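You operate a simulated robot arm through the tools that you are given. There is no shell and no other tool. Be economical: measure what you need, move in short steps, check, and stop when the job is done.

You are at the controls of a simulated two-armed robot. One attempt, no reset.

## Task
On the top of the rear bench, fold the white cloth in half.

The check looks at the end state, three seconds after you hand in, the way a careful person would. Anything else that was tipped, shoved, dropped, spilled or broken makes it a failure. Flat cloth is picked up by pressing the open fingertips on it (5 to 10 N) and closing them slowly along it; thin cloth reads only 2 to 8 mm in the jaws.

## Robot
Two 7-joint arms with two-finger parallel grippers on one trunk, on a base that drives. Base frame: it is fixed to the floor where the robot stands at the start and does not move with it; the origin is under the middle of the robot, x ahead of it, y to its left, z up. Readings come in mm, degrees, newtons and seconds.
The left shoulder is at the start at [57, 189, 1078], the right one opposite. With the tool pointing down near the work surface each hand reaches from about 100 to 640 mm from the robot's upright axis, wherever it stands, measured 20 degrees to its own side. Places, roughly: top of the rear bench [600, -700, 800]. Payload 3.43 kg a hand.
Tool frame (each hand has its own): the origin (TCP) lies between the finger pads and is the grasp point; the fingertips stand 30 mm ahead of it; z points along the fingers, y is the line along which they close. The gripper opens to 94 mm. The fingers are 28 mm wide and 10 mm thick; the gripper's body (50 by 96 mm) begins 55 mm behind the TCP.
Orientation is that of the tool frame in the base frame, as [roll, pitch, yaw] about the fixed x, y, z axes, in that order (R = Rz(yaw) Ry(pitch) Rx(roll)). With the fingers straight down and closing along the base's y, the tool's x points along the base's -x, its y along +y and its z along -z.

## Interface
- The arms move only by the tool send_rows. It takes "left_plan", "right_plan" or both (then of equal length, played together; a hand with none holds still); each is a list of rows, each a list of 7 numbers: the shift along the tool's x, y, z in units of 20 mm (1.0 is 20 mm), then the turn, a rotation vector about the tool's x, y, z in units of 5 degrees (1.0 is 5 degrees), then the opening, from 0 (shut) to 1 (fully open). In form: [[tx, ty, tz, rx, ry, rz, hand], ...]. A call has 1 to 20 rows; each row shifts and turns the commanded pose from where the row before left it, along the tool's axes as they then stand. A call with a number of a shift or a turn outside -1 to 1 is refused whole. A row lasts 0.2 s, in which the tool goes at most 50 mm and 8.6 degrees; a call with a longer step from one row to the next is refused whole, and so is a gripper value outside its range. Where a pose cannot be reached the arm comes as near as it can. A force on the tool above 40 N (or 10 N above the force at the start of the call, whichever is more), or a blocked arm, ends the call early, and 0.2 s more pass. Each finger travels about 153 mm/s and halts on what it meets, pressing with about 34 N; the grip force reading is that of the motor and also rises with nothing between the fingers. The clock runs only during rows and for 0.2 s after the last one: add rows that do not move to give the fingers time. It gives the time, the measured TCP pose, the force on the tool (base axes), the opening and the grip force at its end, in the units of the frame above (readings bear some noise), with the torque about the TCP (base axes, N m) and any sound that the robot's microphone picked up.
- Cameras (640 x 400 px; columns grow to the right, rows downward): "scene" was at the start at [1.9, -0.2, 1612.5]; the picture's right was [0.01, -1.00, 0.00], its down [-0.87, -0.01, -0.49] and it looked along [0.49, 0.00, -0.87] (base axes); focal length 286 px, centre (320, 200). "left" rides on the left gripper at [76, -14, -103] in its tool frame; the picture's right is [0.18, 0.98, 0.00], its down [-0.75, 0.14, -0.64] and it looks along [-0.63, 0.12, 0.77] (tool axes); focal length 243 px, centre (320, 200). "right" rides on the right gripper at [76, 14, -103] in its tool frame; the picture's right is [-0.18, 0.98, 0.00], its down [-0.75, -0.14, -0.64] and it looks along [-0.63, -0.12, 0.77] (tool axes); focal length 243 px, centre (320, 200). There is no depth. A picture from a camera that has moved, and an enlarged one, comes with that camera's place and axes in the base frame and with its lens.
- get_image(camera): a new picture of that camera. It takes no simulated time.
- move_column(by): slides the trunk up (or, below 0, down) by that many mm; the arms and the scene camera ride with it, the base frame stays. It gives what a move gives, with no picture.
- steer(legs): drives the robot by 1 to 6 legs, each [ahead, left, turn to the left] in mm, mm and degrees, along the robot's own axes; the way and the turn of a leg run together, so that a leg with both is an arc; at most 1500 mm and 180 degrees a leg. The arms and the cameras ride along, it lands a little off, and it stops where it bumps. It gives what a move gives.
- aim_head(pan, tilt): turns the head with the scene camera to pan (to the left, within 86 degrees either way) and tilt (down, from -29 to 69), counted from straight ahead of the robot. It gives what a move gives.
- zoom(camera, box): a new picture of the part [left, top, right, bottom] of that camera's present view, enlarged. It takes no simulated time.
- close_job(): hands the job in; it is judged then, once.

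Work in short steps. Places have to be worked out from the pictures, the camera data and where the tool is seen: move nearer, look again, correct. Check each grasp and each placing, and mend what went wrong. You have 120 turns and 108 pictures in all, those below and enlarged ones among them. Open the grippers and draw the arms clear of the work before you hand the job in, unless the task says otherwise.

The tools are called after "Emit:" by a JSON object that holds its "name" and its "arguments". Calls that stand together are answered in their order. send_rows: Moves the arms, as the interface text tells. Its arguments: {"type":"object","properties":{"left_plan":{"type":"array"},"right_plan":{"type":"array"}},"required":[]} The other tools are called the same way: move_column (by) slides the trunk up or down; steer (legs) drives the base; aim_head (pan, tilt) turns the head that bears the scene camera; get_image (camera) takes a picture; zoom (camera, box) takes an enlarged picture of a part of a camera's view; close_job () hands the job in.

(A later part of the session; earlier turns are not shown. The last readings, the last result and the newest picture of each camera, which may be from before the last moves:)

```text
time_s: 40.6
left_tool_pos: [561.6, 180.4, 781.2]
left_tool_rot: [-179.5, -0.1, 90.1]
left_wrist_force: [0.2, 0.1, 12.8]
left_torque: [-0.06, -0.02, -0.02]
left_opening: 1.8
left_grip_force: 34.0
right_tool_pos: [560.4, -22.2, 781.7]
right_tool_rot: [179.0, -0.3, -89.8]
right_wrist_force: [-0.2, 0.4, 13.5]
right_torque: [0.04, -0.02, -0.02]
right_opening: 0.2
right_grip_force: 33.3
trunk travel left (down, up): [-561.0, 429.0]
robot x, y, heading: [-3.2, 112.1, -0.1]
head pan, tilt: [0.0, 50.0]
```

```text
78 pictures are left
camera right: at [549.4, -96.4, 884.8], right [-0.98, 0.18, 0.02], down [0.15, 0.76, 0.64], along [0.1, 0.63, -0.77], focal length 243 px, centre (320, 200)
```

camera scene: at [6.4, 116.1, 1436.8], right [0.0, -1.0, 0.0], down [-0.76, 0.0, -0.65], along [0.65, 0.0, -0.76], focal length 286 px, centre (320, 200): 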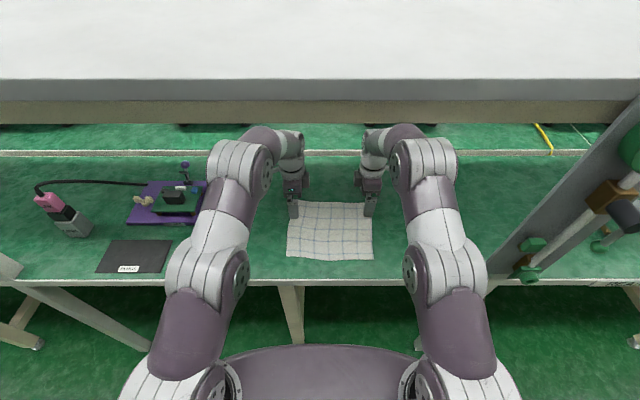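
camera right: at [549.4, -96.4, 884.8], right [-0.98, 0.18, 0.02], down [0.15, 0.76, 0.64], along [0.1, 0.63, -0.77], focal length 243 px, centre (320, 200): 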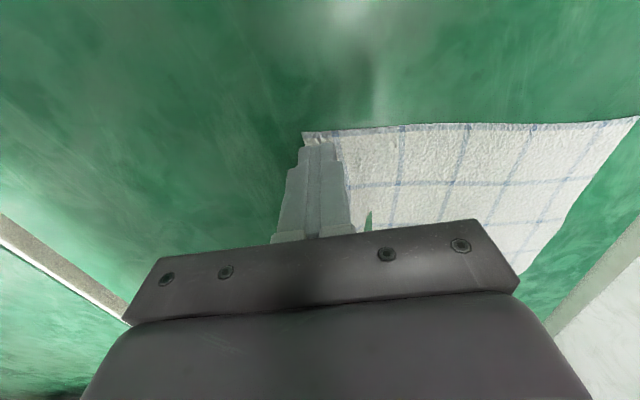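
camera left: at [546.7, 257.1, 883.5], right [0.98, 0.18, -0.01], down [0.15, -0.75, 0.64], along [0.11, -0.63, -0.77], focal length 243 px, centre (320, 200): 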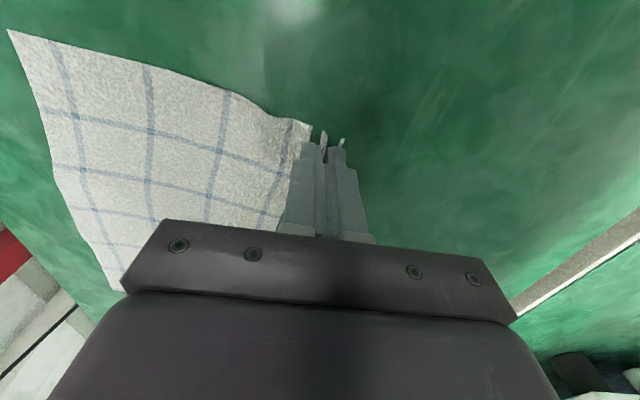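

Left holds a ridge of cloth (1.8 mm), right closed on nothing (0.2 mm); the right corner now lies at x≈567. I lift the right hand, reopen, shift 10 mm inward, and press again, with left holding.

Emit:
{"name": "send_rows", "arguments": {"right_plan": [[0, 0, -0.6, 0, 0, 0, 0], [0, 0.5, 0, 0, 0, 0, 0.32], [0, 0, 0, 0, 0, 0, 0.32], [0, 0, 0.5, 0, 0, 0, 0.32], [0, 0, 0, 0, 0, 0, 0.32]]}}

Emit:
{"name": "get_image", "arguments": {"camera": "right"}}

```text
time_s: 41.8
left_tool_pos: [561.6, 181.3, 781.5]
left_tool_rot: [-179.5, 0.0, 89.9]
left_wrist_force: [-4.3, 2.3, 21.8]
left_torque: [-0.01, 0.04, 0.01]
left_opening: 1.8
left_grip_force: 34.0
right_tool_pos: [550.1, -21.6, 783.3]
right_tool_rot: [178.9, -0.2, -90.0]
right_wrist_force: [-0.3, 0.1, 0.1]
right_torque: [-0.01, 0.02, -0.03]
right_opening: 30.3
right_grip_force: 0.0
trunk travel left (down, up): [-561.0, 429.0]
robot x, y, heading: [-3.4, 117.5, -0.0]
head pan, tilt: [0.0, 50.0]
```

```text
77 pictures are left
camera right: at [538.7, -96.8, 886.7], right [-0.98, 0.18, 0.02], down [0.15, 0.76, 0.64], along [0.1, 0.63, -0.77], focal length 243 px, centre (320, 200)
```

right: 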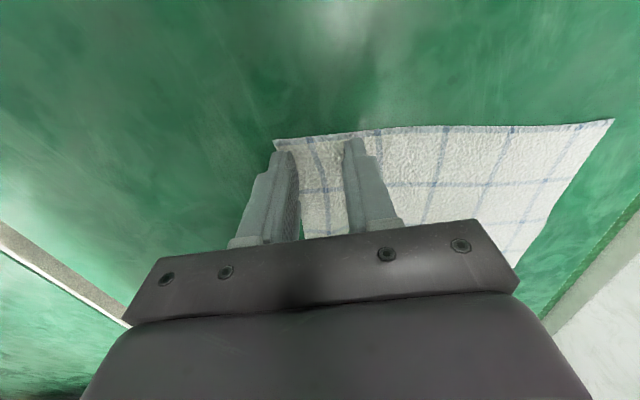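

Edge now ≈573 with the outer finger just on it. Press and close.

Emit:
{"name": "send_rows", "arguments": {"right_plan": [[0, 0, 0.13, 0, 0, 0, 0.32], [0, 0, 0, 0, 0, 0, 0.32], [0, 0, 0, 0, 0, 0, 0.29], [0, 0, 0, 0, 0, 0, 0.26], [0, 0, 0, 0, 0, 0, 0.23], [0, 0, 0, 0, 0, 0, 0.2], [0, 0, 0, 0, 0, 0, 0.17], [0, 0, 0, 0, 0, 0, 0.14], [0, 0, 0, 0, 0, 0, 0.11], [0, 0, 0, 0, 0, 0, 0.08], [0, 0, 0, 0, 0, 0, 0.05], [0, 0, 0, 0, 0, 0, 0.02], [0, 0, 0, 0, 0, 0, 0], [0, 0, 0, 0, 0, 0, 0]]}}

Emit:
{"name": "get_image", "arguments": {"camera": "right"}}

```text
time_s: 44.8
left_tool_pos: [561.5, 181.3, 781.0]
left_tool_rot: [-179.5, -0.1, 89.9]
left_wrist_force: [0.2, 0.8, 18.4]
left_torque: [-0.01, -0.06, 0.01]
left_opening: 2.0
left_grip_force: 34.3
right_tool_pos: [550.9, -20.9, 781.1]
right_tool_rot: [179.1, -0.1, -89.9]
right_wrist_force: [1.8, 0.4, 9.2]
right_torque: [0.05, -0.09, 0.0]
right_opening: 0.0
right_grip_force: 33.5
trunk travel left (down, up): [-561.0, 429.0]
robot x, y, heading: [-6.9, 116.7, 0.0]
head pan, tilt: [0.0, 50.0]
```

```text
76 pictures are left
camera right: at [539.2, -96.6, 884.9], right [-0.98, 0.18, 0.02], down [0.15, 0.76, 0.64], along [0.1, 0.63, -0.77], focal length 243 px, centre (320, 200)
```

right: 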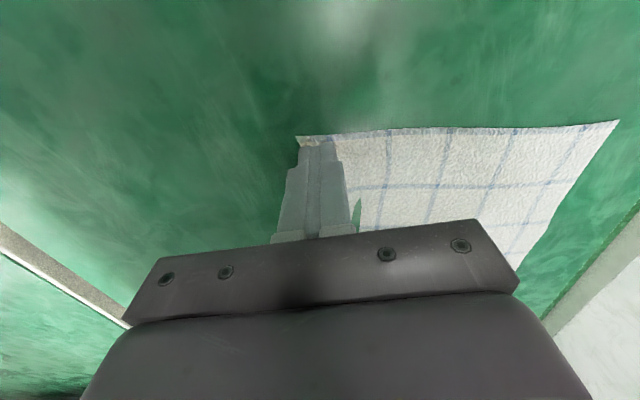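

Missed again: the outer finger pushed the edge rather than gathering it. I lift, level the tool (1° tilt), open to 38 mm and set both fingers fully on the cloth.

Emit:
{"name": "send_rows", "arguments": {"right_plan": [[0, 0, -0.6, 0.2, 0, 0, 0], [0, 0.6, 0, 0, 0, 0, 0.4], [0, 0, 0, 0, 0, 0, 0.4], [0, 0, 0.5, 0, 0, 0, 0.4], [0, 0, 0, 0, 0, 0, 0.4]]}}

Emit:
{"name": "zoom", "arguments": {"camera": "right", "box": [220, 100, 460, 250]}}

```text
time_s: 46.0
left_tool_pos: [561.8, 180.0, 781.3]
left_tool_rot: [-179.5, -0.1, 90.0]
left_wrist_force: [-0.2, 1.5, 23.2]
left_torque: [0.0, -0.05, -0.02]
left_opening: 2.4
left_grip_force: 34.3
right_tool_pos: [537.6, -19.7, 783.9]
right_tool_rot: [179.9, -0.3, -89.9]
right_wrist_force: [0.5, 0.0, 0.5]
right_torque: [0.0, 0.02, 0.0]
right_opening: 37.7
right_grip_force: 0.0
trunk travel left (down, up): [-561.0, 429.0]
robot x, y, heading: [-4.2, 117.1, -0.1]
head pan, tilt: [0.0, 50.0]
```

```text
2.67 times, centred on (340, 175) of right
camera zoom: at [525.2, -96.1, 886.5], right [-0.98, 0.18, 0.0], down [0.14, 0.76, 0.64], along [0.12, 0.63, -0.77], focal length 647 px, centre (267, 267)
```

zoom: 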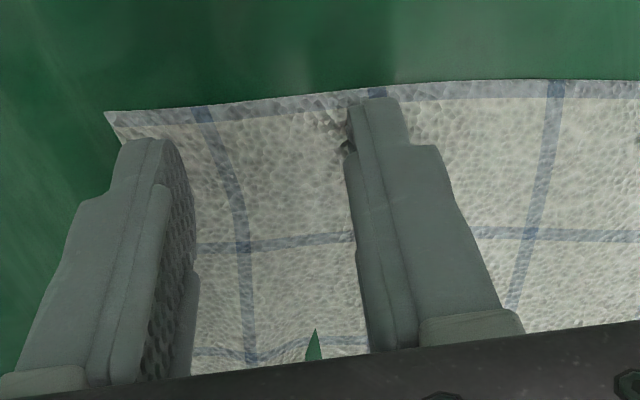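

Both fingers are over cloth now. I press to about 10 N and close slowly.

Emit:
{"name": "send_rows", "arguments": {"right_plan": [[0, 0, 0.16, 0, 0, 0, 0.4], [0, 0, 0, 0, 0, 0, 0.4]]}}

Emit:
{"name": "send_rows", "arguments": {"right_plan": [[0, 0, 0, 0, 0, 0, 0.36], [0, 0, 0, 0, 0, 0, 0.32], [0, 0, 0, 0, 0, 0, 0.28], [0, 0, 0, 0, 0, 0, 0.24], [0, 0, 0, 0, 0, 0, 0.2]]}}

Emit:
{"name": "zoom", "arguments": {"camera": "right", "box": [220, 100, 460, 250]}}

```text
time_s: 46.6
left_tool_pos: [560.5, 180.9, 780.0]
left_tool_rot: [-179.5, -0.1, 90.0]
left_wrist_force: [6.3, 0.1, 15.0]
left_torque: [0.0, -0.19, -0.02]
left_opening: 1.9
left_grip_force: 33.9
right_tool_pos: [539.1, -21.6, 782.2]
right_tool_rot: [-180.0, -0.3, -89.8]
right_wrist_force: [-4.7, 0.0, 13.8]
right_torque: [0.08, 0.13, 0.05]
right_opening: 36.8
right_grip_force: 0.1
trunk travel left (down, up): [-561.0, 429.0]
robot x, y, heading: [-5.8, 113.3, 0.1]
head pan, tilt: [0.0, 50.0]
```

```text
time_s: 47.8
left_tool_pos: [561.5, 182.0, 782.7]
left_tool_rot: [-179.5, -0.2, 90.0]
left_wrist_force: [5.4, -1.2, 12.1]
left_torque: [-0.02, -0.19, 0.01]
left_opening: 2.1
left_grip_force: 34.2
right_tool_pos: [537.8, -20.2, 781.3]
right_tool_rot: [-179.8, -0.1, -89.9]
right_wrist_force: [0.5, -1.2, 23.6]
right_torque: [0.12, -0.01, 0.0]
right_opening: 14.5
right_grip_force: 0.1
trunk travel left (down, up): [-561.0, 429.0]
robot x, y, heading: [-8.2, 116.9, -0.2]
head pan, tilt: [0.0, 50.0]
```

```text
2.67 times, centred on (340, 175) of right
camera zoom: at [525.7, -96.4, 884.5], right [-0.98, 0.18, 0.0], down [0.14, 0.76, 0.64], along [0.12, 0.63, -0.77], focal length 647 px, centre (267, 267)
```

zoom: 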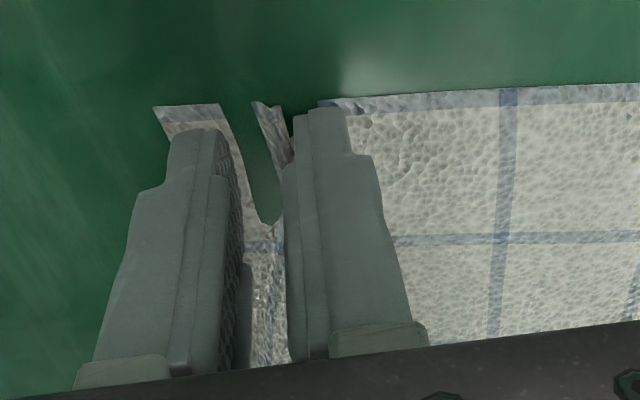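

A ridge is forming between the fingers. I finish closing.

Emit:
{"name": "send_rows", "arguments": {"right_plan": [[0, 0, 0, 0, 0, 0, 0.16], [0, 0, 0, 0, 0, 0, 0.12], [0, 0, 0, 0, 0, 0, 0.08], [0, 0, 0, 0, 0, 0, 0.04], [0, 0, 0, 0, 0, 0, 0], [0, 0, 0, 0, 0, 0, 0], [0, 0, 0, 0, 0, 0, 0]]}}

Emit:
{"name": "zoom", "arguments": {"camera": "right", "box": [220, 100, 460, 250]}}

```text
time_s: 49.4
left_tool_pos: [560.4, 181.5, 781.6]
left_tool_rot: [-179.5, -0.1, 90.1]
left_wrist_force: [1.6, -0.5, 3.2]
left_torque: [-0.01, -0.04, -0.01]
left_opening: 2.1
left_grip_force: 34.5
right_tool_pos: [537.1, -20.3, 780.6]
right_tool_rot: [179.9, -0.2, -89.8]
right_wrist_force: [-9.2, 0.1, 32.2]
right_torque: [0.13, 0.24, 0.05]
right_opening: 2.0
right_grip_force: 34.0
trunk travel left (down, up): [-561.0, 429.0]
robot x, y, heading: [-2.7, 115.1, 0.2]
head pan, tilt: [0.0, 50.0]
```

```text
2.67 times, centred on (340, 175) of right
camera zoom: at [524.2, -96.1, 884.5], right [-0.98, 0.18, 0.0], down [0.14, 0.76, 0.64], along [0.12, 0.63, -0.77], focal length 647 px, centre (267, 267)
```

zoom: 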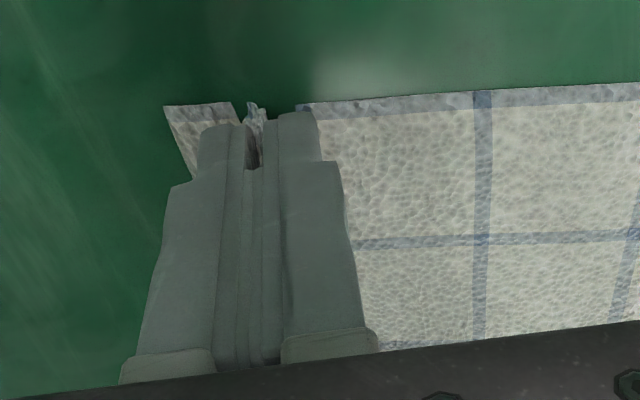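

Both hands hold, but the right pinch leaves a ~20 mm flap and, with ridges parallel to the edge, that flap would end up turned back. A better grasp is fingers closing along the edge (y), tips covering only the outer ~13 mm, then tilting the fingers forward while laying down at the near edge. I release gently and lift.

Emit:
{"name": "send_rows", "arguments": {"left_plan": [[0, 0, -0.05, 0, 0, 0, 0.1], [0, 0, -0.1, 0, 0, 0, 0.22], [0, 0, -0.2, 0, 0, 0, 0.35], [0, -0.3, -0.5, 0, 0, 0, 0.35], [0, -0.7, -0.8, 0, 0, 0, 0.35], [0, -1, -0.8, 0, 0, 0, 0.35], [0, -1, -0.8, 0, 0, 0, 0.35]], "right_plan": [[0, 0, -0.05, 0, 0, 0, 0.1], [0, 0, -0.1, 0, 0, 0, 0.22], [0, 0, -0.2, 0, 0, 0, 0.35], [0, 0.3, -0.5, 0, 0, 0, 0.35], [0, 0.5, -0.8, 0, 0, 0, 0.35], [0, 0.5, -0.8, 0, 0, 0, 0.35], [0, 0.5, -0.8, 0, 0, 0, 0.35]]}}

Emit:
{"name": "get_image", "arguments": {"camera": "scene"}}

```text
time_s: 51.2
left_tool_pos: [505.9, 183.3, 802.1]
left_tool_rot: [-175.5, -1.0, 90.1]
left_wrist_force: [0.4, 0.1, 0.3]
left_torque: [-0.01, 0.0, -0.02]
left_opening: 33.1
left_grip_force: 0.0
right_tool_pos: [497.8, -19.6, 789.7]
right_tool_rot: [174.3, -0.7, -89.7]
right_wrist_force: [1.3, 0.3, 0.3]
right_torque: [-0.01, 0.02, 0.0]
right_opening: 33.0
right_grip_force: 0.0
trunk travel left (down, up): [-561.0, 429.0]
robot x, y, heading: [-8.1, 116.0, 0.3]
head pan, tilt: [0.0, 50.0]
stopped in row 7 (left hand): the arm was blocked; the commanded pose is now the measured one
```

```text
72 pictures are left
camera scene: at [32.6, 114.2, 1421.4], right [0.0, -1.0, 0.0], down [-0.78, 0.0, -0.63], along [0.63, 0.0, -0.78], focal length 286 px, centre (320, 200)
```

scene: 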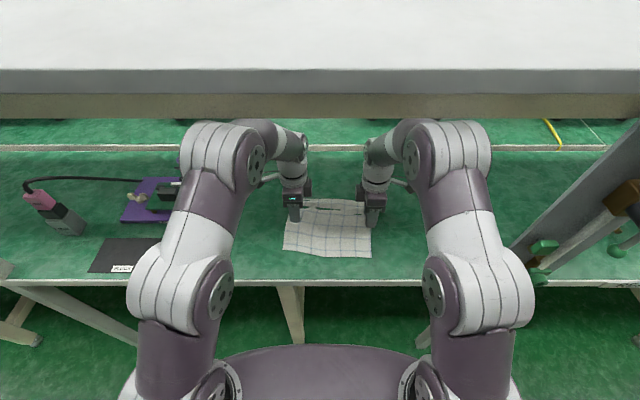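

The arms got blocked and the head pose shows the robot leaning slightly forward: the elbows are evidently pressing under the shelf. I move the hands forward again, which lowers the elbows, before lowering the trunk.

Emit:
{"name": "send_rows", "arguments": {"left_plan": [[0, 0.6, 0, 0, 0, 0, 0.35], [0, 0.6, 0, 0, 0, 0, 0.35], [0, 0.6, 0, 0, 0, 0, 0.35], [0, 0, 0, 0, 0, 0, 0.35]], "right_plan": [[0, -0.8, -0.2, 0, 0, 0, 0.35], [0, -0.8, -0.2, 0, 0, 0, 0.35], [0, -0.8, -0.2, 0, 0, 0, 0.35], [0, 0, 0, 0, 0, 0, 0.35]]}}

Emit:
{"name": "get_image", "arguments": {"camera": "scene"}}

```text
time_s: 52.2
left_tool_pos: [530.2, 180.4, 825.0]
left_tool_rot: [-177.9, -0.7, 89.7]
left_wrist_force: [0.5, -0.1, -0.9]
left_torque: [0.02, -0.02, 0.0]
left_opening: 32.8
left_grip_force: 0.0
left hand out of reach, approached as far as the arm can: row 3
right_tool_pos: [533.8, -18.1, 818.4]
right_tool_rot: [176.4, -0.5, -89.4]
right_wrist_force: [1.2, 0.2, 0.5]
right_torque: [-0.01, 0.01, 0.02]
right_opening: 32.9
right_grip_force: 0.0
right hand out of reach, approached as far as the arm can: row 3
trunk travel left (down, up): [-561.0, 429.0]
robot x, y, heading: [-0.9, 116.6, 0.1]
head pan, tilt: [0.0, 50.0]
```

```text
71 pictures are left
camera scene: at [10.9, 113.4, 1430.8], right [0.0, -1.0, 0.0], down [-0.77, 0.0, -0.64], along [0.64, 0.0, -0.77], focal length 286 px, centre (320, 200)
```

scene: 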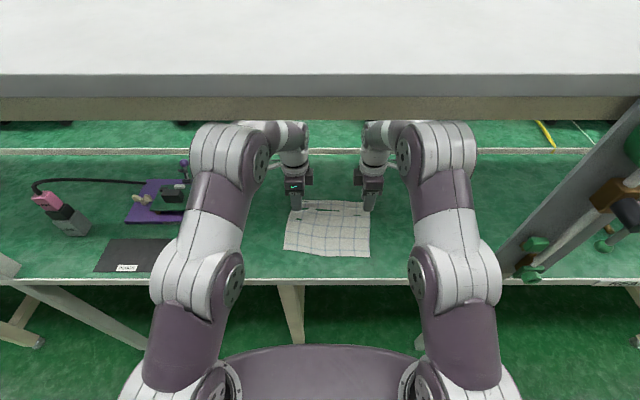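

Relieved. Now the trunk goes down 28 mm (tips stay ~10 mm above the cloth), then I raise the hands.

Emit:
{"name": "move_column", "arguments": {"by": -26}}

Emit:
{"name": "send_rows", "arguments": {"left_plan": [[0, -0.8, -0.5, -0.4, 0, 0, 0.35], [0, -0.8, -0.5, 0, 0, 0, 0.35]], "right_plan": [[0, 0.8, -0.5, 0.7, 0, 0, 0.35], [0, 0.8, -0.5, 0, 0, 0, 0.35]]}}

Emit:
{"name": "get_image", "arguments": {"camera": "scene"}}

```text
time_s: 52.9
left_tool_pos: [533.1, 181.9, 805.9]
left_tool_rot: [-178.3, -0.4, 90.0]
left_wrist_force: [-0.6, -0.9, 0.0]
left_torque: [0.01, 0.01, -0.01]
left_opening: 33.0
left_grip_force: 0.1
right_tool_pos: [539.4, -18.8, 806.8]
right_tool_rot: [177.0, -0.6, -89.5]
right_wrist_force: [-0.1, -0.3, -0.3]
right_torque: [0.03, 0.03, -0.01]
right_opening: 32.9
right_grip_force: 0.1
trunk travel left (down, up): [-535.0, 455.0]
robot x, y, heading: [-3.1, 116.8, 0.2]
head pan, tilt: [0.0, 50.0]
```

```text
time_s: 53.5
left_tool_pos: [500.9, 182.3, 825.9]
left_tool_rot: [179.9, -0.3, 89.9]
left_wrist_force: [-0.4, -1.1, 0.5]
left_torque: [-0.04, 0.02, -0.03]
left_opening: 32.9
left_grip_force: 0.1
right_tool_pos: [504.0, -19.1, 826.8]
right_tool_rot: [-179.5, -0.4, -89.6]
right_wrist_force: [0.3, -0.2, 0.8]
right_torque: [0.0, -0.06, 0.01]
right_opening: 32.8
right_grip_force: 0.0
trunk travel left (down, up): [-535.0, 455.0]
robot x, y, heading: [-4.1, 115.2, 0.0]
head pan, tilt: [0.0, 50.0]
```

```text
70 pictures are left
camera scene: at [11.1, 115.3, 1410.2], right [0.0, -1.0, 0.0], down [-0.77, 0.0, -0.64], along [0.64, 0.0, -0.77], focal length 286 px, centre (320, 200)
```

scene: 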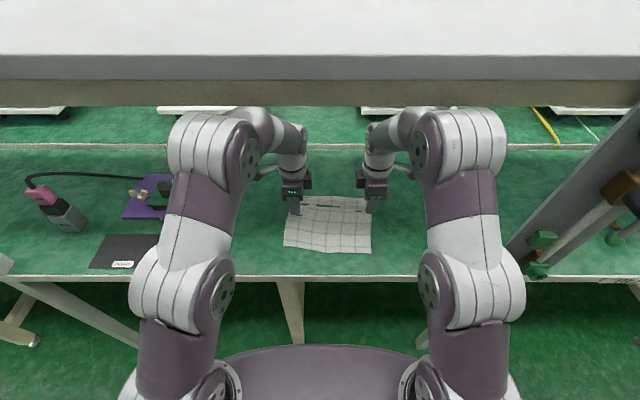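

No lean now, arms free. I turn both hands back (fingers closing along y, camera on my side).

Emit:
{"name": "send_rows", "arguments": {"left_plan": [[0, 0, 0, 0, 0, -1, 0.35], [0, 0, 0, 0, 0, -1, 0.35], [0, 0, 0, 0, 0, -1, 0.35], [0, 0, 0, 0, 0, -1, 0.35], [0, 0, 0, 0, 0, -1, 0.35], [0, 0, 0, 0, 0, -1, 0.35], [0, 0, 0, 0, 0, -1, 0.35], [0, 0, 0, 0, 0, -1, 0.35], [0, 0, 0, 0, 0, -1, 0.35], [0, 0, 0, 0, 0, -1, 0.35], [0, 0, 0, 0, 0, -1, 0.35], [0, 0, 0, 0, 0, -1, 0.35], [0, 0, 0, 0, 0, -1, 0.35], [0, 0, 0, 0, 0, -1, 0.35], [0, 0, 0, 0, 0, -1, 0.35], [0, 0, 0, 0, 0, -1, 0.35], [0, 0, 0, 0, 0, -1, 0.35], [0, 0, 0, 0, 0, -1, 0.35]], "right_plan": [[0, 0, 0, 0, 0, 1, 0.35], [0, 0, 0, 0, 0, 1, 0.35], [0, 0, 0, 0, 0, 1, 0.35], [0, 0, 0, 0, 0, 1, 0.35], [0, 0, 0, 0, 0, 1, 0.35], [0, 0, 0, 0, 0, 1, 0.35], [0, 0, 0, 0, 0, 1, 0.35], [0, 0, 0, 0, 0, 1, 0.35], [0, 0, 0, 0, 0, 1, 0.35], [0, 0, 0, 0, 0, 1, 0.35], [0, 0, 0, 0, 0, 1, 0.35], [0, 0, 0, 0, 0, 1, 0.35], [0, 0, 0, 0, 0, 1, 0.35], [0, 0, 0, 0, 0, 1, 0.35], [0, 0, 0, 0, 0, 1, 0.35], [0, 0, 0, 0, 0, 1, 0.35], [0, 0, 0, 0, 0, 1, 0.35], [0, 0, 0, 0, 0, 1, 0.35]]}}

Emit:
{"name": "get_image", "arguments": {"camera": "scene"}}

Emit:
{"name": "get_image", "arguments": {"camera": "left"}}

Emit:
{"name": "get_image", "arguments": {"camera": "right"}}

```text
time_s: 57.3
left_tool_pos: [500.9, 182.6, 827.6]
left_tool_rot: [179.6, 0.2, 180.0]
left_wrist_force: [-0.2, -0.8, -0.6]
left_torque: [-0.03, 0.02, -0.04]
left_opening: 32.9
left_grip_force: 0.0
right_tool_pos: [505.5, -17.8, 825.4]
right_tool_rot: [-179.5, 0.4, -179.6]
right_wrist_force: [-0.7, 0.0, 0.3]
right_torque: [-0.02, 0.01, 0.02]
right_opening: 32.9
right_grip_force: 0.0
trunk travel left (down, up): [-535.0, 455.0]
robot x, y, heading: [-4.8, 114.9, 0.4]
head pan, tilt: [0.0, 50.0]
```

```text
69 pictures are left
camera scene: at [11.5, 115.3, 1410.2], right [0.0, -1.0, 0.0], down [-0.77, 0.0, -0.64], along [0.64, 0.0, -0.77], focal length 286 px, centre (320, 200)
```

scene: 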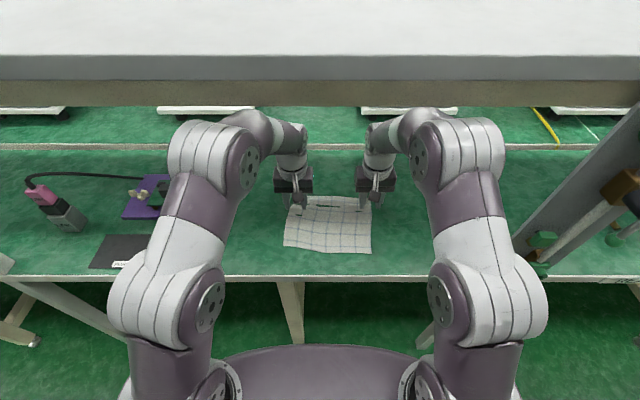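

```text
68 pictures are left
camera left: at [422.5, 167.5, 928.7], right [-0.18, 0.98, 0.01], down [0.75, 0.14, 0.65], along [0.63, 0.12, -0.76], focal length 243 px, centre (320, 200)
```

left: 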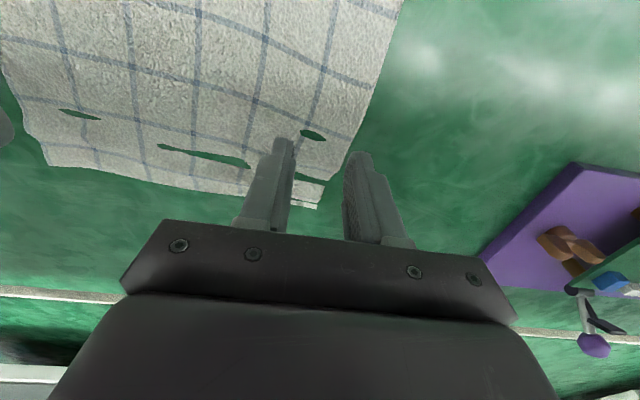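

```text
67 pictures are left
camera right: at [429.1, -3.5, 927.5], right [0.18, 0.98, -0.01], down [0.75, -0.13, 0.65], along [0.64, -0.12, -0.76], focal length 243 px, centre (320, 200)
```

right: 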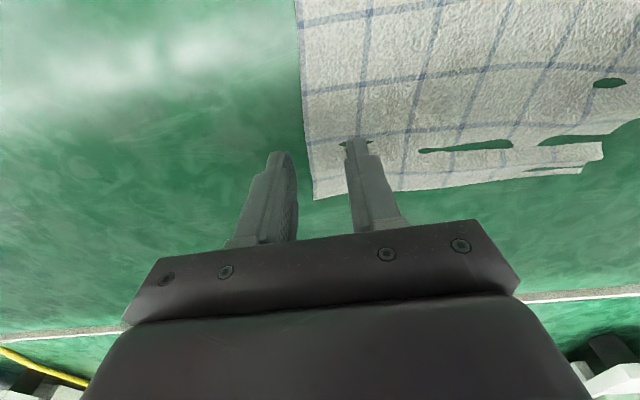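

Cloth lies slightly rippled, far corners at about (580,198) and (576,−37) — just past comfortable reach. I'll drag the cloth ~35 mm toward me by pressing tips near its near edge; first move to x≈402 and lower to just above.

Emit:
{"name": "send_rows", "arguments": {"left_plan": [[1, 0, 0, 0, 0, 0, 0.35], [1, 0, 0, 0, 0, 0, 0.35], [1, 0, 0, 0, 0, 0, 0.35], [1, 0, 0, 0, 0, 0, 0.35], [1, 0, 0, 0, 0, 0, 0.35], [0, 0, 1, 0, 0, 0, 0.35], [0, 0, 0.9, 0, 0, 0, 0.35], [0, 0, 0, 0, 0, 0, 0.35]], "right_plan": [[1, 0, 0, 0, 0, 0, 0.35], [1, 0, 0, 0, 0, 0, 0.35], [1, 0, 0, 0, 0, 0, 0.35], [1, 0, 0, 0, 0, 0, 0.35], [1, 0, 0, 0, 0, 0, 0.35], [0, 0, 1, 0, 0, 0, 0.35], [0, 0, 0.85, 0, 0, 0, 0.35], [0, 0, 0, 0, 0, 0, 0.35]]}}

Emit:
{"name": "get_image", "arguments": {"camera": "scene"}}

```text
time_s: 59.1
left_tool_pos: [400.2, 181.4, 788.2]
left_tool_rot: [179.6, 0.2, 179.9]
left_wrist_force: [0.6, 0.1, -0.4]
left_torque: [-0.02, 0.02, 0.0]
left_opening: 33.3
left_grip_force: 0.1
right_tool_pos: [405.1, -19.4, 787.4]
right_tool_rot: [-179.5, 0.5, -179.5]
right_wrist_force: [0.4, 0.3, -0.7]
right_torque: [0.02, 0.03, 0.02]
right_opening: 32.8
right_grip_force: 0.1
trunk travel left (down, up): [-535.0, 455.0]
robot x, y, heading: [-2.7, 113.9, 0.4]
head pan, tilt: [0.0, 50.0]
```

```text
66 pictures are left
camera scene: at [11.5, 115.3, 1410.2], right [0.0, -1.0, 0.0], down [-0.77, 0.0, -0.64], along [0.64, 0.0, -0.77], focal length 286 px, centre (320, 200)
```

scene: 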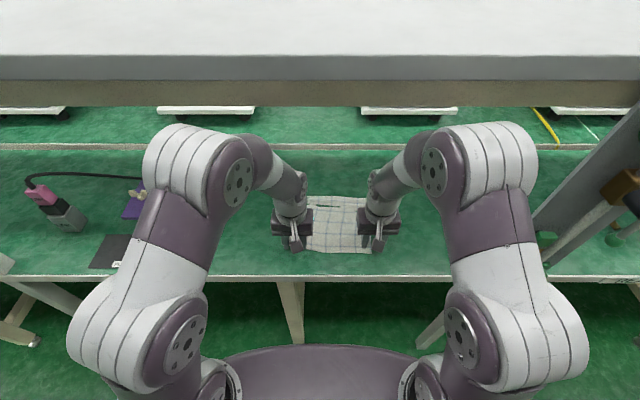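

Clear of everything. I press lightly and check force.

Emit:
{"name": "send_rows", "arguments": {"left_plan": [[0, 0, 0.3, 0, 0, 0, 0.35], [0, 0, 0.08, 0, 0, 0, 0.35], [0, 0, 0, 0, 0, 0, 0.35]], "right_plan": [[0, 0, 0.26, 0, 0, 0, 0.35], [0, 0, 0.08, 0, 0, 0, 0.35], [0, 0, 0, 0, 0, 0, 0.35]]}}

```text
time_s: 59.9
left_tool_pos: [400.9, 181.5, 781.2]
left_tool_rot: [179.6, 0.2, 179.9]
left_wrist_force: [0.2, -0.1, 1.4]
left_torque: [-0.03, -0.04, 0.01]
left_opening: 33.0
left_grip_force: 0.0
right_tool_pos: [405.0, -20.0, 781.4]
right_tool_rot: [-179.6, 0.6, -179.5]
right_wrist_force: [-3.4, -0.6, 19.5]
right_torque: [0.41, 0.31, 0.06]
right_opening: 32.7
right_grip_force: 0.2
trunk travel left (down, up): [-535.0, 455.0]
robot x, y, heading: [-7.5, 113.6, 0.1]
head pan, tilt: [0.0, 50.0]
```

Left needs ~1 mm more, right ~0.6 mm less; then I drag both 36 mm toward me in one go.

Emit:
{"name": "send_rows", "arguments": {"left_plan": [[0, 0, 0.06, 0, 0, 0, 0.35], [0, 0, 0, 0, 0, 0, 0.35], [0.3, 0, 0, 0, 0, 0, 0.35], [0.3, 0, 0, 0, 0, 0, 0.35], [0.3, 0, 0, 0, 0, 0, 0.35], [0.3, 0, 0, 0, 0, 0, 0.35], [0.3, 0, 0, 0, 0, 0, 0.35], [0.3, 0, 0, 0, 0, 0, 0.35], [0, 0, 0, 0, 0, 0, 0.35]], "right_plan": [[0, 0, -0.03, 0, 0, 0, 0.35], [0, 0, 0, 0, 0, 0, 0.35], [0.3, 0, 0, 0, 0, 0, 0.35], [0.3, 0, 0, 0, 0, 0, 0.35], [0.3, 0, 0, 0, 0, 0, 0.35], [0.3, 0, 0, 0, 0, 0, 0.35], [0.3, 0, 0, 0, 0, 0, 0.35], [0.3, 0, 0, 0, 0, 0, 0.35], [0, 0, 0, 0, 0, 0, 0.35]]}}

Emit:
{"name": "zoom", "arguments": {"camera": "scene", "box": [240, 150, 420, 262]}}

```text
time_s: 61.9
left_tool_pos: [366.1, 181.6, 780.6]
left_tool_rot: [179.8, 0.8, 179.9]
left_wrist_force: [2.5, 1.5, 9.4]
left_torque: [-0.18, -0.02, 0.05]
left_opening: 32.6
left_grip_force: 0.1
right_tool_pos: [370.7, -19.9, 780.7]
right_tool_rot: [-179.4, 0.9, -179.4]
right_wrist_force: [-1.1, -0.5, 13.6]
right_torque: [0.23, 0.19, 0.04]
right_opening: 31.8
right_grip_force: 0.1
trunk travel left (down, up): [-535.0, 455.0]
robot x, y, heading: [-4.7, 117.0, 0.2]
head pan, tilt: [0.0, 50.0]
stopped in row 9 (left hand): the force on the tool passed its limit (the readings are from after the stop); the commanded pose is now the measured one
```

```text
3.56 times, centred on (330, 206) of scene
camera zoom: at [9.2, 115.6, 1409.6], right [0.0, -1.0, 0.0], down [-0.76, 0.0, -0.64], along [0.64, 0.0, -0.76], focal length 1017 px, centre (284, 179)
```

zoom: 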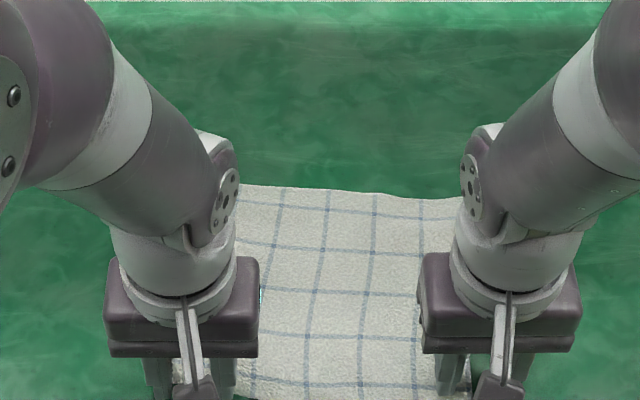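

The cloth slid and flattened; its far edge is now at x≈551. I lift and move to above the far corners for a close look.

Emit:
{"name": "send_rows", "arguments": {"left_plan": [[0, 0, -1, 0, 0, 0, 0.35], [0, 0, -1, 0, 0, 0, 0.35], [-1, 0, 0, 0, 0, 0, 0.35], [-1, 0, 0, 0, 0, 0, 0.35], [-1, 0, 0, 0, 0, 0, 0.35], [-1, 0, 0, 0, 0, 0, 0.35], [-1, 0, 0, 0, 0, 0, 0.35], [-1, 0, 0, 0, 0, 0, 0.35], [-1, 0, 0, 0, 0, 0, 0.35], [-0.6, 0, 0, 0, 0, 0, 0.35], [0, 0, 0, 0, 0, 0, 0.35]], "right_plan": [[0, 0, -1, 0, 0, 0, 0.35], [0, 0, -1, 0, 0, 0, 0.35], [-1, 0, 0, 0, 0, 0, 0.35], [-1, 0, 0, 0, 0, 0, 0.35], [-1, 0, 0, 0, 0, 0, 0.35], [-1, 0, 0, 0, 0, 0, 0.35], [-1, 0, 0, 0, 0, 0, 0.35], [-1, 0, 0, 0, 0, 0, 0.35], [-1, 0, 0, 0, 0, 0, 0.35], [-0.4, 0, 0, 0, 0, 0, 0.35], [0, 0, 0, 0, 0, 0, 0.35]]}}

Emit:
{"name": "get_image", "arguments": {"camera": "left"}}

Emit:
{"name": "get_image", "arguments": {"camera": "right"}}

Emit:
{"name": "get_image", "arguments": {"camera": "scene"}}

```text
time_s: 64.3
left_tool_pos: [519.0, 180.2, 821.3]
left_tool_rot: [179.7, 0.5, 179.8]
left_wrist_force: [0.1, 0.2, 0.2]
left_torque: [-0.02, -0.01, 0.01]
left_opening: 32.9
left_grip_force: 0.1
right_tool_pos: [517.5, -19.8, 823.1]
right_tool_rot: [-179.4, 0.6, -179.5]
right_wrist_force: [0.2, -0.4, -0.1]
right_torque: [0.03, 0.01, 0.02]
right_opening: 33.0
right_grip_force: 0.0
trunk travel left (down, up): [-535.0, 455.0]
robot x, y, heading: [-6.2, 118.5, 0.4]
head pan, tilt: [0.0, 50.0]
```

```text
64 pictures are left
camera left: at [439.7, 166.2, 922.6], right [-0.18, 0.98, 0.0], down [0.75, 0.14, 0.65], along [0.64, 0.12, -0.76], focal length 243 px, centre (320, 200)
```

left: 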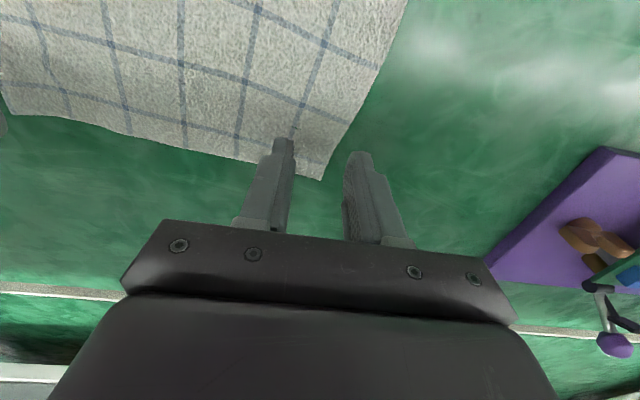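

```text
63 pictures are left
camera right: at [441.2, -3.6, 924.5], right [0.18, 0.98, -0.01], down [0.75, -0.13, 0.65], along [0.64, -0.12, -0.76], focal length 243 px, centre (320, 200)
```

right: 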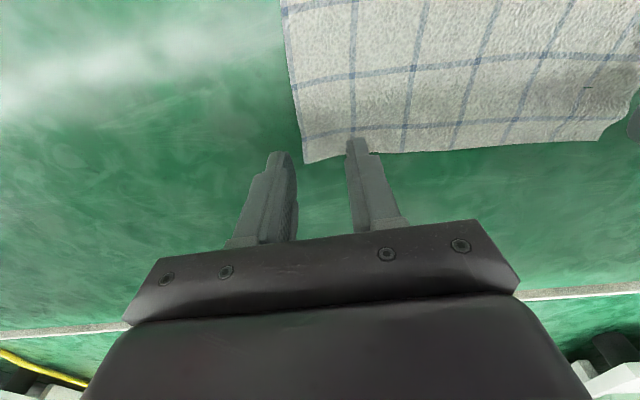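

```text
62 pictures are left
camera scene: at [11.5, 115.3, 1410.2], right [0.0, -1.0, 0.0], down [-0.77, 0.0, -0.64], along [0.64, 0.0, -0.77], focal length 286 px, centre (320, 200)
```

scene: 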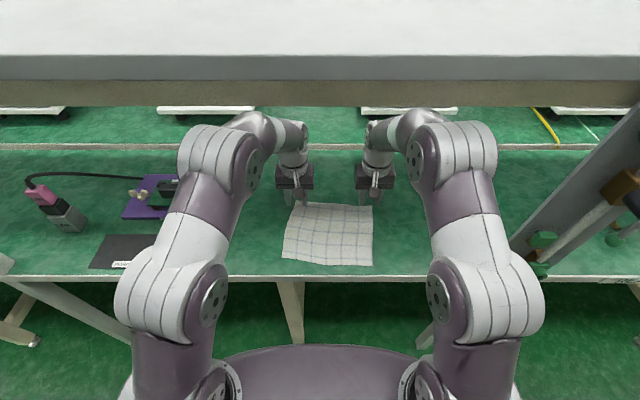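

The cloth is now flat: corners FL (561,191), FR (545,−36), NL (366,210), NR (346,−18) — rotated ~4–5°. I align the hands with that yaw and go above the far edge, 27 mm in from each corner, with fingers covering only the outer ~13 mm.

Emit:
{"name": "send_rows", "arguments": {"left_plan": [[0, -0.4, 0.5, 0, 0, 0.9, 0.4], [-0.7, -0.35, 0.5, 0, 0, 0, 0.4], [-0.7, 0, 0.5, 0, 0, 0, 0.4], [-0.65, 0, 0, 0, 0, 0, 0.4], [0, 0, 0, 0, 0, 0, 0.4]], "right_plan": [[0, 0.3, 0.5, 0, 0, 0.9, 0.4], [-0.5, 0.3, 0.5, 0, 0, 0, 0.4], [-0.5, 0, 0.5, 0, 0, 0, 0.4], [-0.5, 0, 0, 0, 0, 0, 0.4], [0, 0, 0, 0, 0, 0, 0.4]]}}

Emit:
{"name": "zoom", "arguments": {"camera": "left", "box": [200, 60, 440, 210]}}

Emit:
{"name": "zoom", "arguments": {"camera": "right", "box": [200, 60, 440, 210]}}

```text
time_s: 65.5
left_tool_pos: [557.1, 163.2, 789.9]
left_tool_rot: [179.7, 0.4, 175.5]
left_wrist_force: [0.6, -0.2, 0.2]
left_torque: [-0.01, -0.01, 0.0]
left_opening: 37.7
left_grip_force: 0.1
right_tool_pos: [548.0, -8.3, 792.3]
right_tool_rot: [-179.5, 0.6, 176.1]
right_wrist_force: [-0.2, -0.6, -1.2]
right_torque: [0.01, -0.01, 0.05]
right_opening: 37.6
right_grip_force: 0.1
trunk travel left (down, up): [-535.0, 455.0]
robot x, y, heading: [-5.2, 114.0, 0.3]
head pan, tilt: [0.0, 50.0]
```

```text
2.67 times, centred on (320, 135) of left
camera zoom: at [477.8, 155.2, 891.5], right [-0.11, 0.99, 0.0], down [0.76, 0.08, 0.65], along [0.64, 0.07, -0.76], focal length 647 px, centre (320, 373)
```

zoom: 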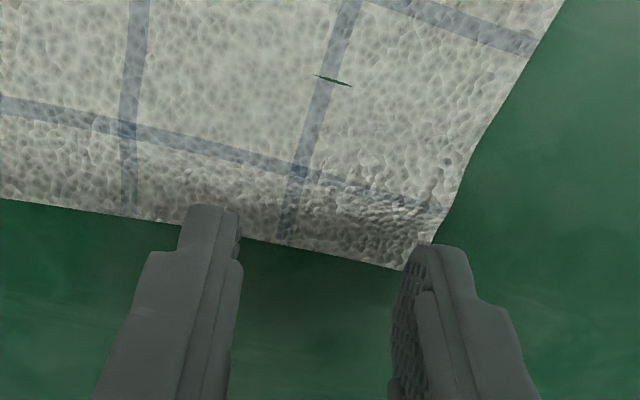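

```text
2.67 times, centred on (320, 135) of right
camera zoom: at [473.5, 12.2, 894.6], right [0.25, 0.97, -0.01], down [0.73, -0.19, 0.65], along [0.63, -0.17, -0.76], focal length 647 px, centre (320, 373)
```

zoom: 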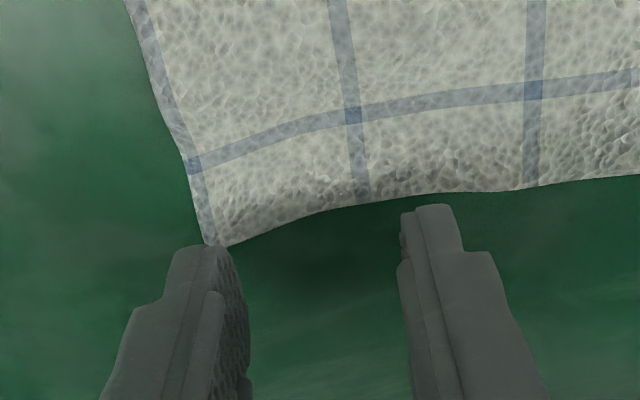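

Left hand overlaps the edge by ~14 mm, right by ~10 mm; both outer fingers are too near the corners. I shift both 8–9 mm inward along y, right 3 mm toward me, and lower to contact.

Emit:
{"name": "send_rows", "arguments": {"left_plan": [[0, -0.4, 0, 0, 0, 0, 0.4], [0, 0, 0.35, 0, 0, 0, 0.4], [0, 0, 0.08, 0, 0, 0, 0.4], [0, 0, 0, 0, 0, 0, 0.4]], "right_plan": [[0.15, 0.45, 0, 0, 0, 0, 0.4], [0, 0, 0.45, 0, 0, 0, 0.4], [0, 0, 0.08, 0, 0, 0, 0.4], [0, 0, 0, 0, 0, 0, 0.4]]}}

```text
time_s: 66.5
left_tool_pos: [558.8, 155.4, 781.9]
left_tool_rot: [179.7, 0.5, 175.4]
left_wrist_force: [0.3, -0.1, 0.1]
left_torque: [0.02, -0.01, 0.02]
left_opening: 37.5
left_grip_force: 0.1
right_tool_pos: [546.8, -0.1, 781.4]
right_tool_rot: [-179.5, 0.7, 176.0]
right_wrist_force: [-1.3, -0.4, -0.8]
right_torque: [0.02, -0.01, -0.04]
right_opening: 37.5
right_grip_force: 0.0
trunk travel left (down, up): [-535.0, 455.0]
robot x, y, heading: [-6.1, 116.4, 0.4]
head pan, tilt: [0.0, 50.0]
```

Not touching yet; 1.5–2 mm more.

Emit:
{"name": "send_rows", "arguments": {"left_plan": [[0, 0, 0.1, 0, 0, 0, 0.4], [0, 0, 0, 0, 0, 0, 0.4]], "right_plan": [[0, 0, 0.08, 0, 0, 0, 0.4], [0, 0, 0, 0, 0, 0, 0.4]]}}

```text
time_s: 67.1
left_tool_pos: [558.0, 155.9, 781.7]
left_tool_rot: [179.6, 0.5, 175.4]
left_wrist_force: [-0.5, -0.5, 2.5]
left_torque: [-0.04, 0.01, 0.0]
left_opening: 37.8
left_grip_force: 0.1
right_tool_pos: [546.7, 0.3, 780.9]
right_tool_rot: [-179.6, 0.9, 176.0]
right_wrist_force: [0.5, 1.6, 10.6]
right_torque: [0.29, 0.09, -0.04]
right_opening: 38.4
right_grip_force: 0.7
trunk travel left (down, up): [-535.0, 455.0]
robot x, y, heading: [-5.8, 115.4, 0.1]
head pan, tilt: [0.0, 50.0]
```

Right 10 N; left gets 1 mm more, then both close slowly.

Emit:
{"name": "send_rows", "arguments": {"left_plan": [[0, 0, 0.05, 0, 0, 0, 0.4], [0, 0, 0, 0, 0, 0, 0.4], [0, 0, 0, 0, 0, 0, 0.36], [0, 0, 0, 0, 0, 0, 0.32], [0, 0, 0, 0, 0, 0, 0.28], [0, 0, 0, 0, 0, 0, 0.24], [0, 0, 0, 0, 0, 0, 0.2], [0, 0, 0, 0, 0, 0, 0.16], [0, 0, 0, 0, 0, 0, 0.12], [0, 0, 0, 0, 0, 0, 0.08], [0, 0, 0, 0, 0, 0, 0.04], [0, 0, 0, 0, 0, 0, 0], [0, 0, 0, 0, 0, 0, 0], [0, 0, 0, 0, 0, 0, 0]], "right_plan": [[0, 0, 0, 0, 0, 0, 0.4], [0, 0, 0, 0, 0, 0, 0.4], [0, 0, 0, 0, 0, 0, 0.36], [0, 0, 0, 0, 0, 0, 0.32], [0, 0, 0, 0, 0, 0, 0.28], [0, 0, 0, 0, 0, 0, 0.24], [0, 0, 0, 0, 0, 0, 0.2], [0, 0, 0, 0, 0, 0, 0.16], [0, 0, 0, 0, 0, 0, 0.12], [0, 0, 0, 0, 0, 0, 0.08], [0, 0, 0, 0, 0, 0, 0.04], [0, 0, 0, 0, 0, 0, 0], [0, 0, 0, 0, 0, 0, 0], [0, 0, 0, 0, 0, 0, 0]]}}

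Emit:
{"name": "get_image", "arguments": {"camera": "left"}}

Emit:
{"name": "get_image", "arguments": {"camera": "right"}}

```text
time_s: 70.1
left_tool_pos: [556.0, 155.1, 781.2]
left_tool_rot: [179.7, 0.6, 175.3]
left_wrist_force: [-0.4, -11.5, 7.0]
left_torque: [-0.36, 0.11, 0.15]
left_opening: 5.0
left_grip_force: 34.0
right_tool_pos: [546.3, 1.1, 780.7]
right_tool_rot: [-179.6, 0.8, 176.0]
right_wrist_force: [0.6, 6.3, 16.2]
right_torque: [0.18, 0.19, -0.03]
right_opening: 0.0
right_grip_force: 32.9
trunk travel left (down, up): [-535.0, 455.0]
robot x, y, heading: [-5.7, 112.9, 0.0]
head pan, tilt: [0.0, 50.0]
```

```text
59 pictures are left
camera left: at [476.9, 146.8, 882.6], right [-0.11, 0.99, 0.0], down [0.76, 0.08, 0.65], along [0.65, 0.07, -0.76], focal length 243 px, centre (320, 200)
```

left: 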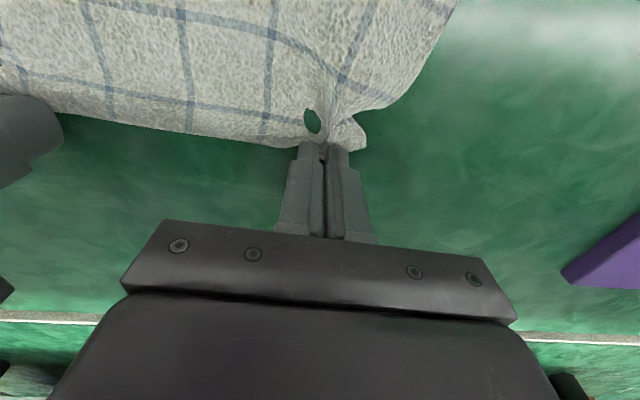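

```text
58 pictures are left
camera right: at [469.8, 20.8, 883.1], right [0.25, 0.97, 0.0], down [0.73, -0.19, 0.65], along [0.63, -0.17, -0.76], focal length 243 px, centre (320, 200)
```

right: 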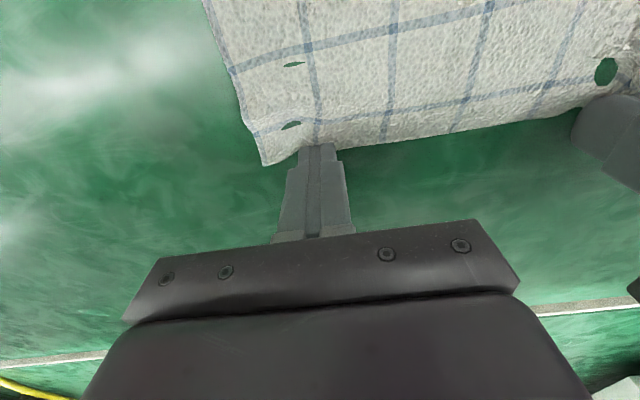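

Left holds firmly (5 mm), right slipped off again. I reopen the right hand slightly raised, move 8 mm further onto the cloth, and press again.

Emit:
{"name": "send_rows", "arguments": {"right_plan": [[0, 0, -0.5, -0.08, 0, 0, 0], [0.4, -0.1, 0, 0, 0, 0, 0.42], [0, 0, 0, 0, 0, 0, 0.42], [0, 0, 0.4, 0, 0, 0, 0.42], [0, 0, 0.1, 0, 0, 0, 0.42], [0, 0, 0, 0, 0, 0, 0.42]]}}

Emit:
{"name": "zoom", "arguments": {"camera": "right", "box": [200, 60, 440, 210]}}

```text
time_s: 71.5
left_tool_pos: [557.6, 155.8, 780.6]
left_tool_rot: [179.7, 0.6, 175.4]
left_wrist_force: [2.9, 1.4, 16.0]
left_torque: [0.0, 0.17, 0.01]
left_opening: 1.6
left_grip_force: 33.8
right_tool_pos: [537.9, -0.8, 781.4]
right_tool_rot: [-179.9, 0.9, 176.0]
right_wrist_force: [-1.6, -0.9, 1.9]
right_torque: [-0.02, 0.06, -0.03]
right_opening: 39.3
right_grip_force: 0.0
trunk travel left (down, up): [-535.0, 455.0]
robot x, y, heading: [-2.4, 113.8, 0.1]
head pan, tilt: [0.0, 50.0]
```

```text
2.67 times, centred on (320, 135) of right
camera zoom: at [462.3, 19.3, 883.4], right [0.25, 0.97, 0.0], down [0.73, -0.19, 0.65], along [0.63, -0.16, -0.76], focal length 647 px, centre (320, 373)
```

zoom: 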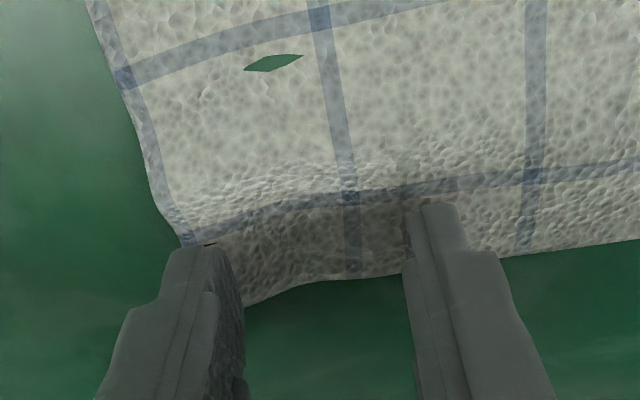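

The outer finger sits at the very side edge; I shift 6 mm inward, press to ~10 N, and close.

Emit:
{"name": "send_rows", "arguments": {"right_plan": [[0, 0, -0.3, 0, 0, 0, 0.42], [0, 0.3, 0, 0, 0, 0, 0.42], [0, 0, 0.3, 0, 0, 0, 0.42], [0, 0, 0.07, 0, 0, 0, 0.42], [0, 0, 0, 0, 0, 0, 0.42]]}}

Emit:
{"name": "send_rows", "arguments": {"right_plan": [[0, 0, 0.01, 0, 0, 0, 0.39], [0, 0, 0, 0, 0, 0, 0.36], [0, 0, 0, 0, 0, 0, 0.33], [0, 0, 0, 0, 0, 0, 0.3], [0, 0, 0, 0, 0, 0, 0.27], [0, 0, 0, 0, 0, 0, 0.24], [0, 0, 0, 0, 0, 0, 0.21], [0, 0, 0, 0, 0, 0, 0.18], [0, 0, 0, 0, 0, 0, 0.15], [0, 0, 0, 0, 0, 0, 0.12], [0, 0, 0, 0, 0, 0, 0.09], [0, 0, 0, 0, 0, 0, 0.06], [0, 0, 0, 0, 0, 0, 0.03], [0, 0, 0, 0, 0, 0, 0], [0, 0, 0, 0, 0, 0, 0]]}}

Emit:
{"name": "get_image", "arguments": {"camera": "right"}}

```text
time_s: 72.7
left_tool_pos: [555.8, 156.3, 780.8]
left_tool_rot: [179.7, 0.6, 175.5]
left_wrist_force: [5.4, 0.6, 12.6]
left_torque: [-0.03, -0.04, -0.01]
left_opening: 1.4
left_grip_force: 33.6
right_tool_pos: [538.5, 3.9, 781.6]
right_tool_rot: [179.9, 1.0, 175.9]
right_wrist_force: [-3.6, -1.3, 16.4]
right_torque: [-0.11, 0.31, -0.01]
right_opening: 39.7
right_grip_force: 0.4
trunk travel left (down, up): [-535.0, 455.0]
robot x, y, heading: [-2.8, 118.2, -0.1]
head pan, tilt: [0.0, 50.0]
```

```text
time_s: 75.9
left_tool_pos: [555.5, 155.4, 782.5]
left_tool_rot: [179.6, 0.6, 175.4]
left_wrist_force: [-0.3, -2.7, 0.5]
left_torque: [-0.1, -0.03, 0.04]
left_opening: 1.9
left_grip_force: 33.7
right_tool_pos: [538.0, 5.2, 780.7]
right_tool_rot: [180.0, 1.0, 176.0]
right_wrist_force: [2.7, -1.4, 38.6]
right_torque: [-0.02, 0.35, 0.0]
right_opening: 0.0
right_grip_force: 33.0
trunk travel left (down, up): [-535.0, 455.0]
robot x, y, heading: [-8.0, 117.8, 0.1]
head pan, tilt: [0.0, 50.0]
```

```text
56 pictures are left
camera right: at [461.4, 25.3, 883.1], right [0.25, 0.97, 0.0], down [0.73, -0.19, 0.66], along [0.63, -0.16, -0.76], focal length 243 px, centre (320, 200)
```

right: 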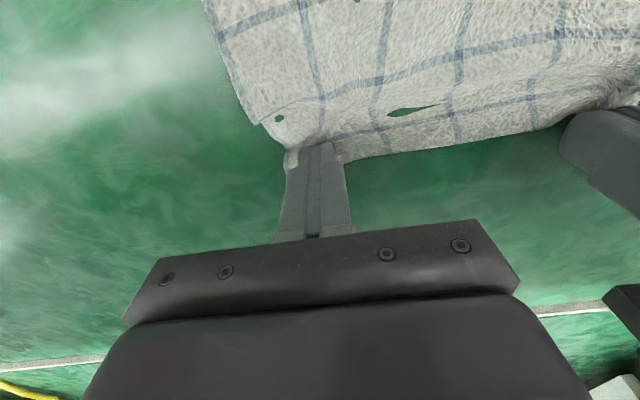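

Reading 0 on the right, though cloth is gathered around it. I lift both hands 16 mm to see what is really held.

Emit:
{"name": "send_rows", "arguments": {"left_plan": [[0.2, 0, -0.4, 0, 0, 0, 0], [0.2, 0, -0.4, 0, 0, 0, 0], [0, 0, 0, 0, 0, 0, 0]], "right_plan": [[0.2, 0, -0.4, 0, 0, 0, 0], [0.2, 0, -0.4, 0, 0, 0, 0], [0, 0, 0, 0, 0, 0, 0]]}}

Emit:
{"name": "get_image", "arguments": {"camera": "right"}}

Emit:
{"name": "get_image", "arguments": {"camera": "left"}}

```text
time_s: 76.7
left_tool_pos: [550.5, 156.1, 795.5]
left_tool_rot: [179.7, 0.4, 175.4]
left_wrist_force: [0.6, 0.4, -1.0]
left_torque: [0.01, -0.02, 0.01]
left_opening: 1.6
left_grip_force: 34.4
right_tool_pos: [530.0, 5.3, 792.7]
right_tool_rot: [-179.9, 0.5, 176.0]
right_wrist_force: [-0.7, -0.5, -0.4]
right_torque: [0.01, 0.01, 0.04]
right_opening: 0.0
right_grip_force: 33.4
trunk travel left (down, up): [-535.0, 455.0]
robot x, y, heading: [-8.3, 118.4, 0.1]
head pan, tilt: [0.0, 50.0]
```

```text
55 pictures are left
camera right: at [454.9, 25.5, 895.3], right [0.25, 0.97, 0.0], down [0.74, -0.19, 0.65], along [0.63, -0.16, -0.76], focal length 243 px, centre (320, 200)
```

right: 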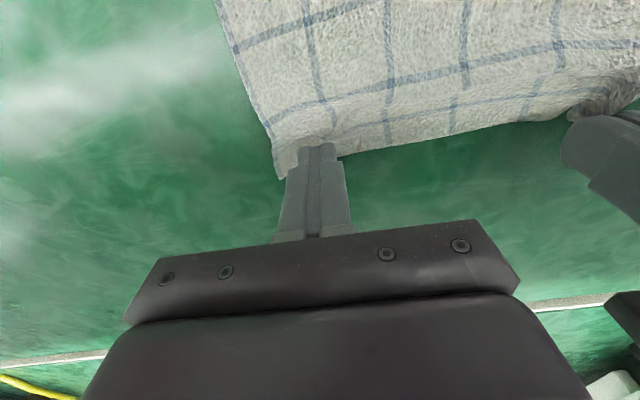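

```text
54 pictures are left
camera left: at [470.6, 147.2, 896.5], right [-0.11, 0.99, 0.0], down [0.76, 0.08, 0.65], along [0.64, 0.07, -0.76], focal length 243 px, centre (320, 200)
```

left: 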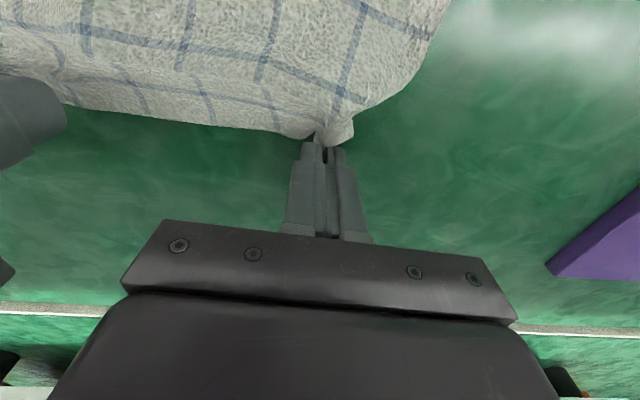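

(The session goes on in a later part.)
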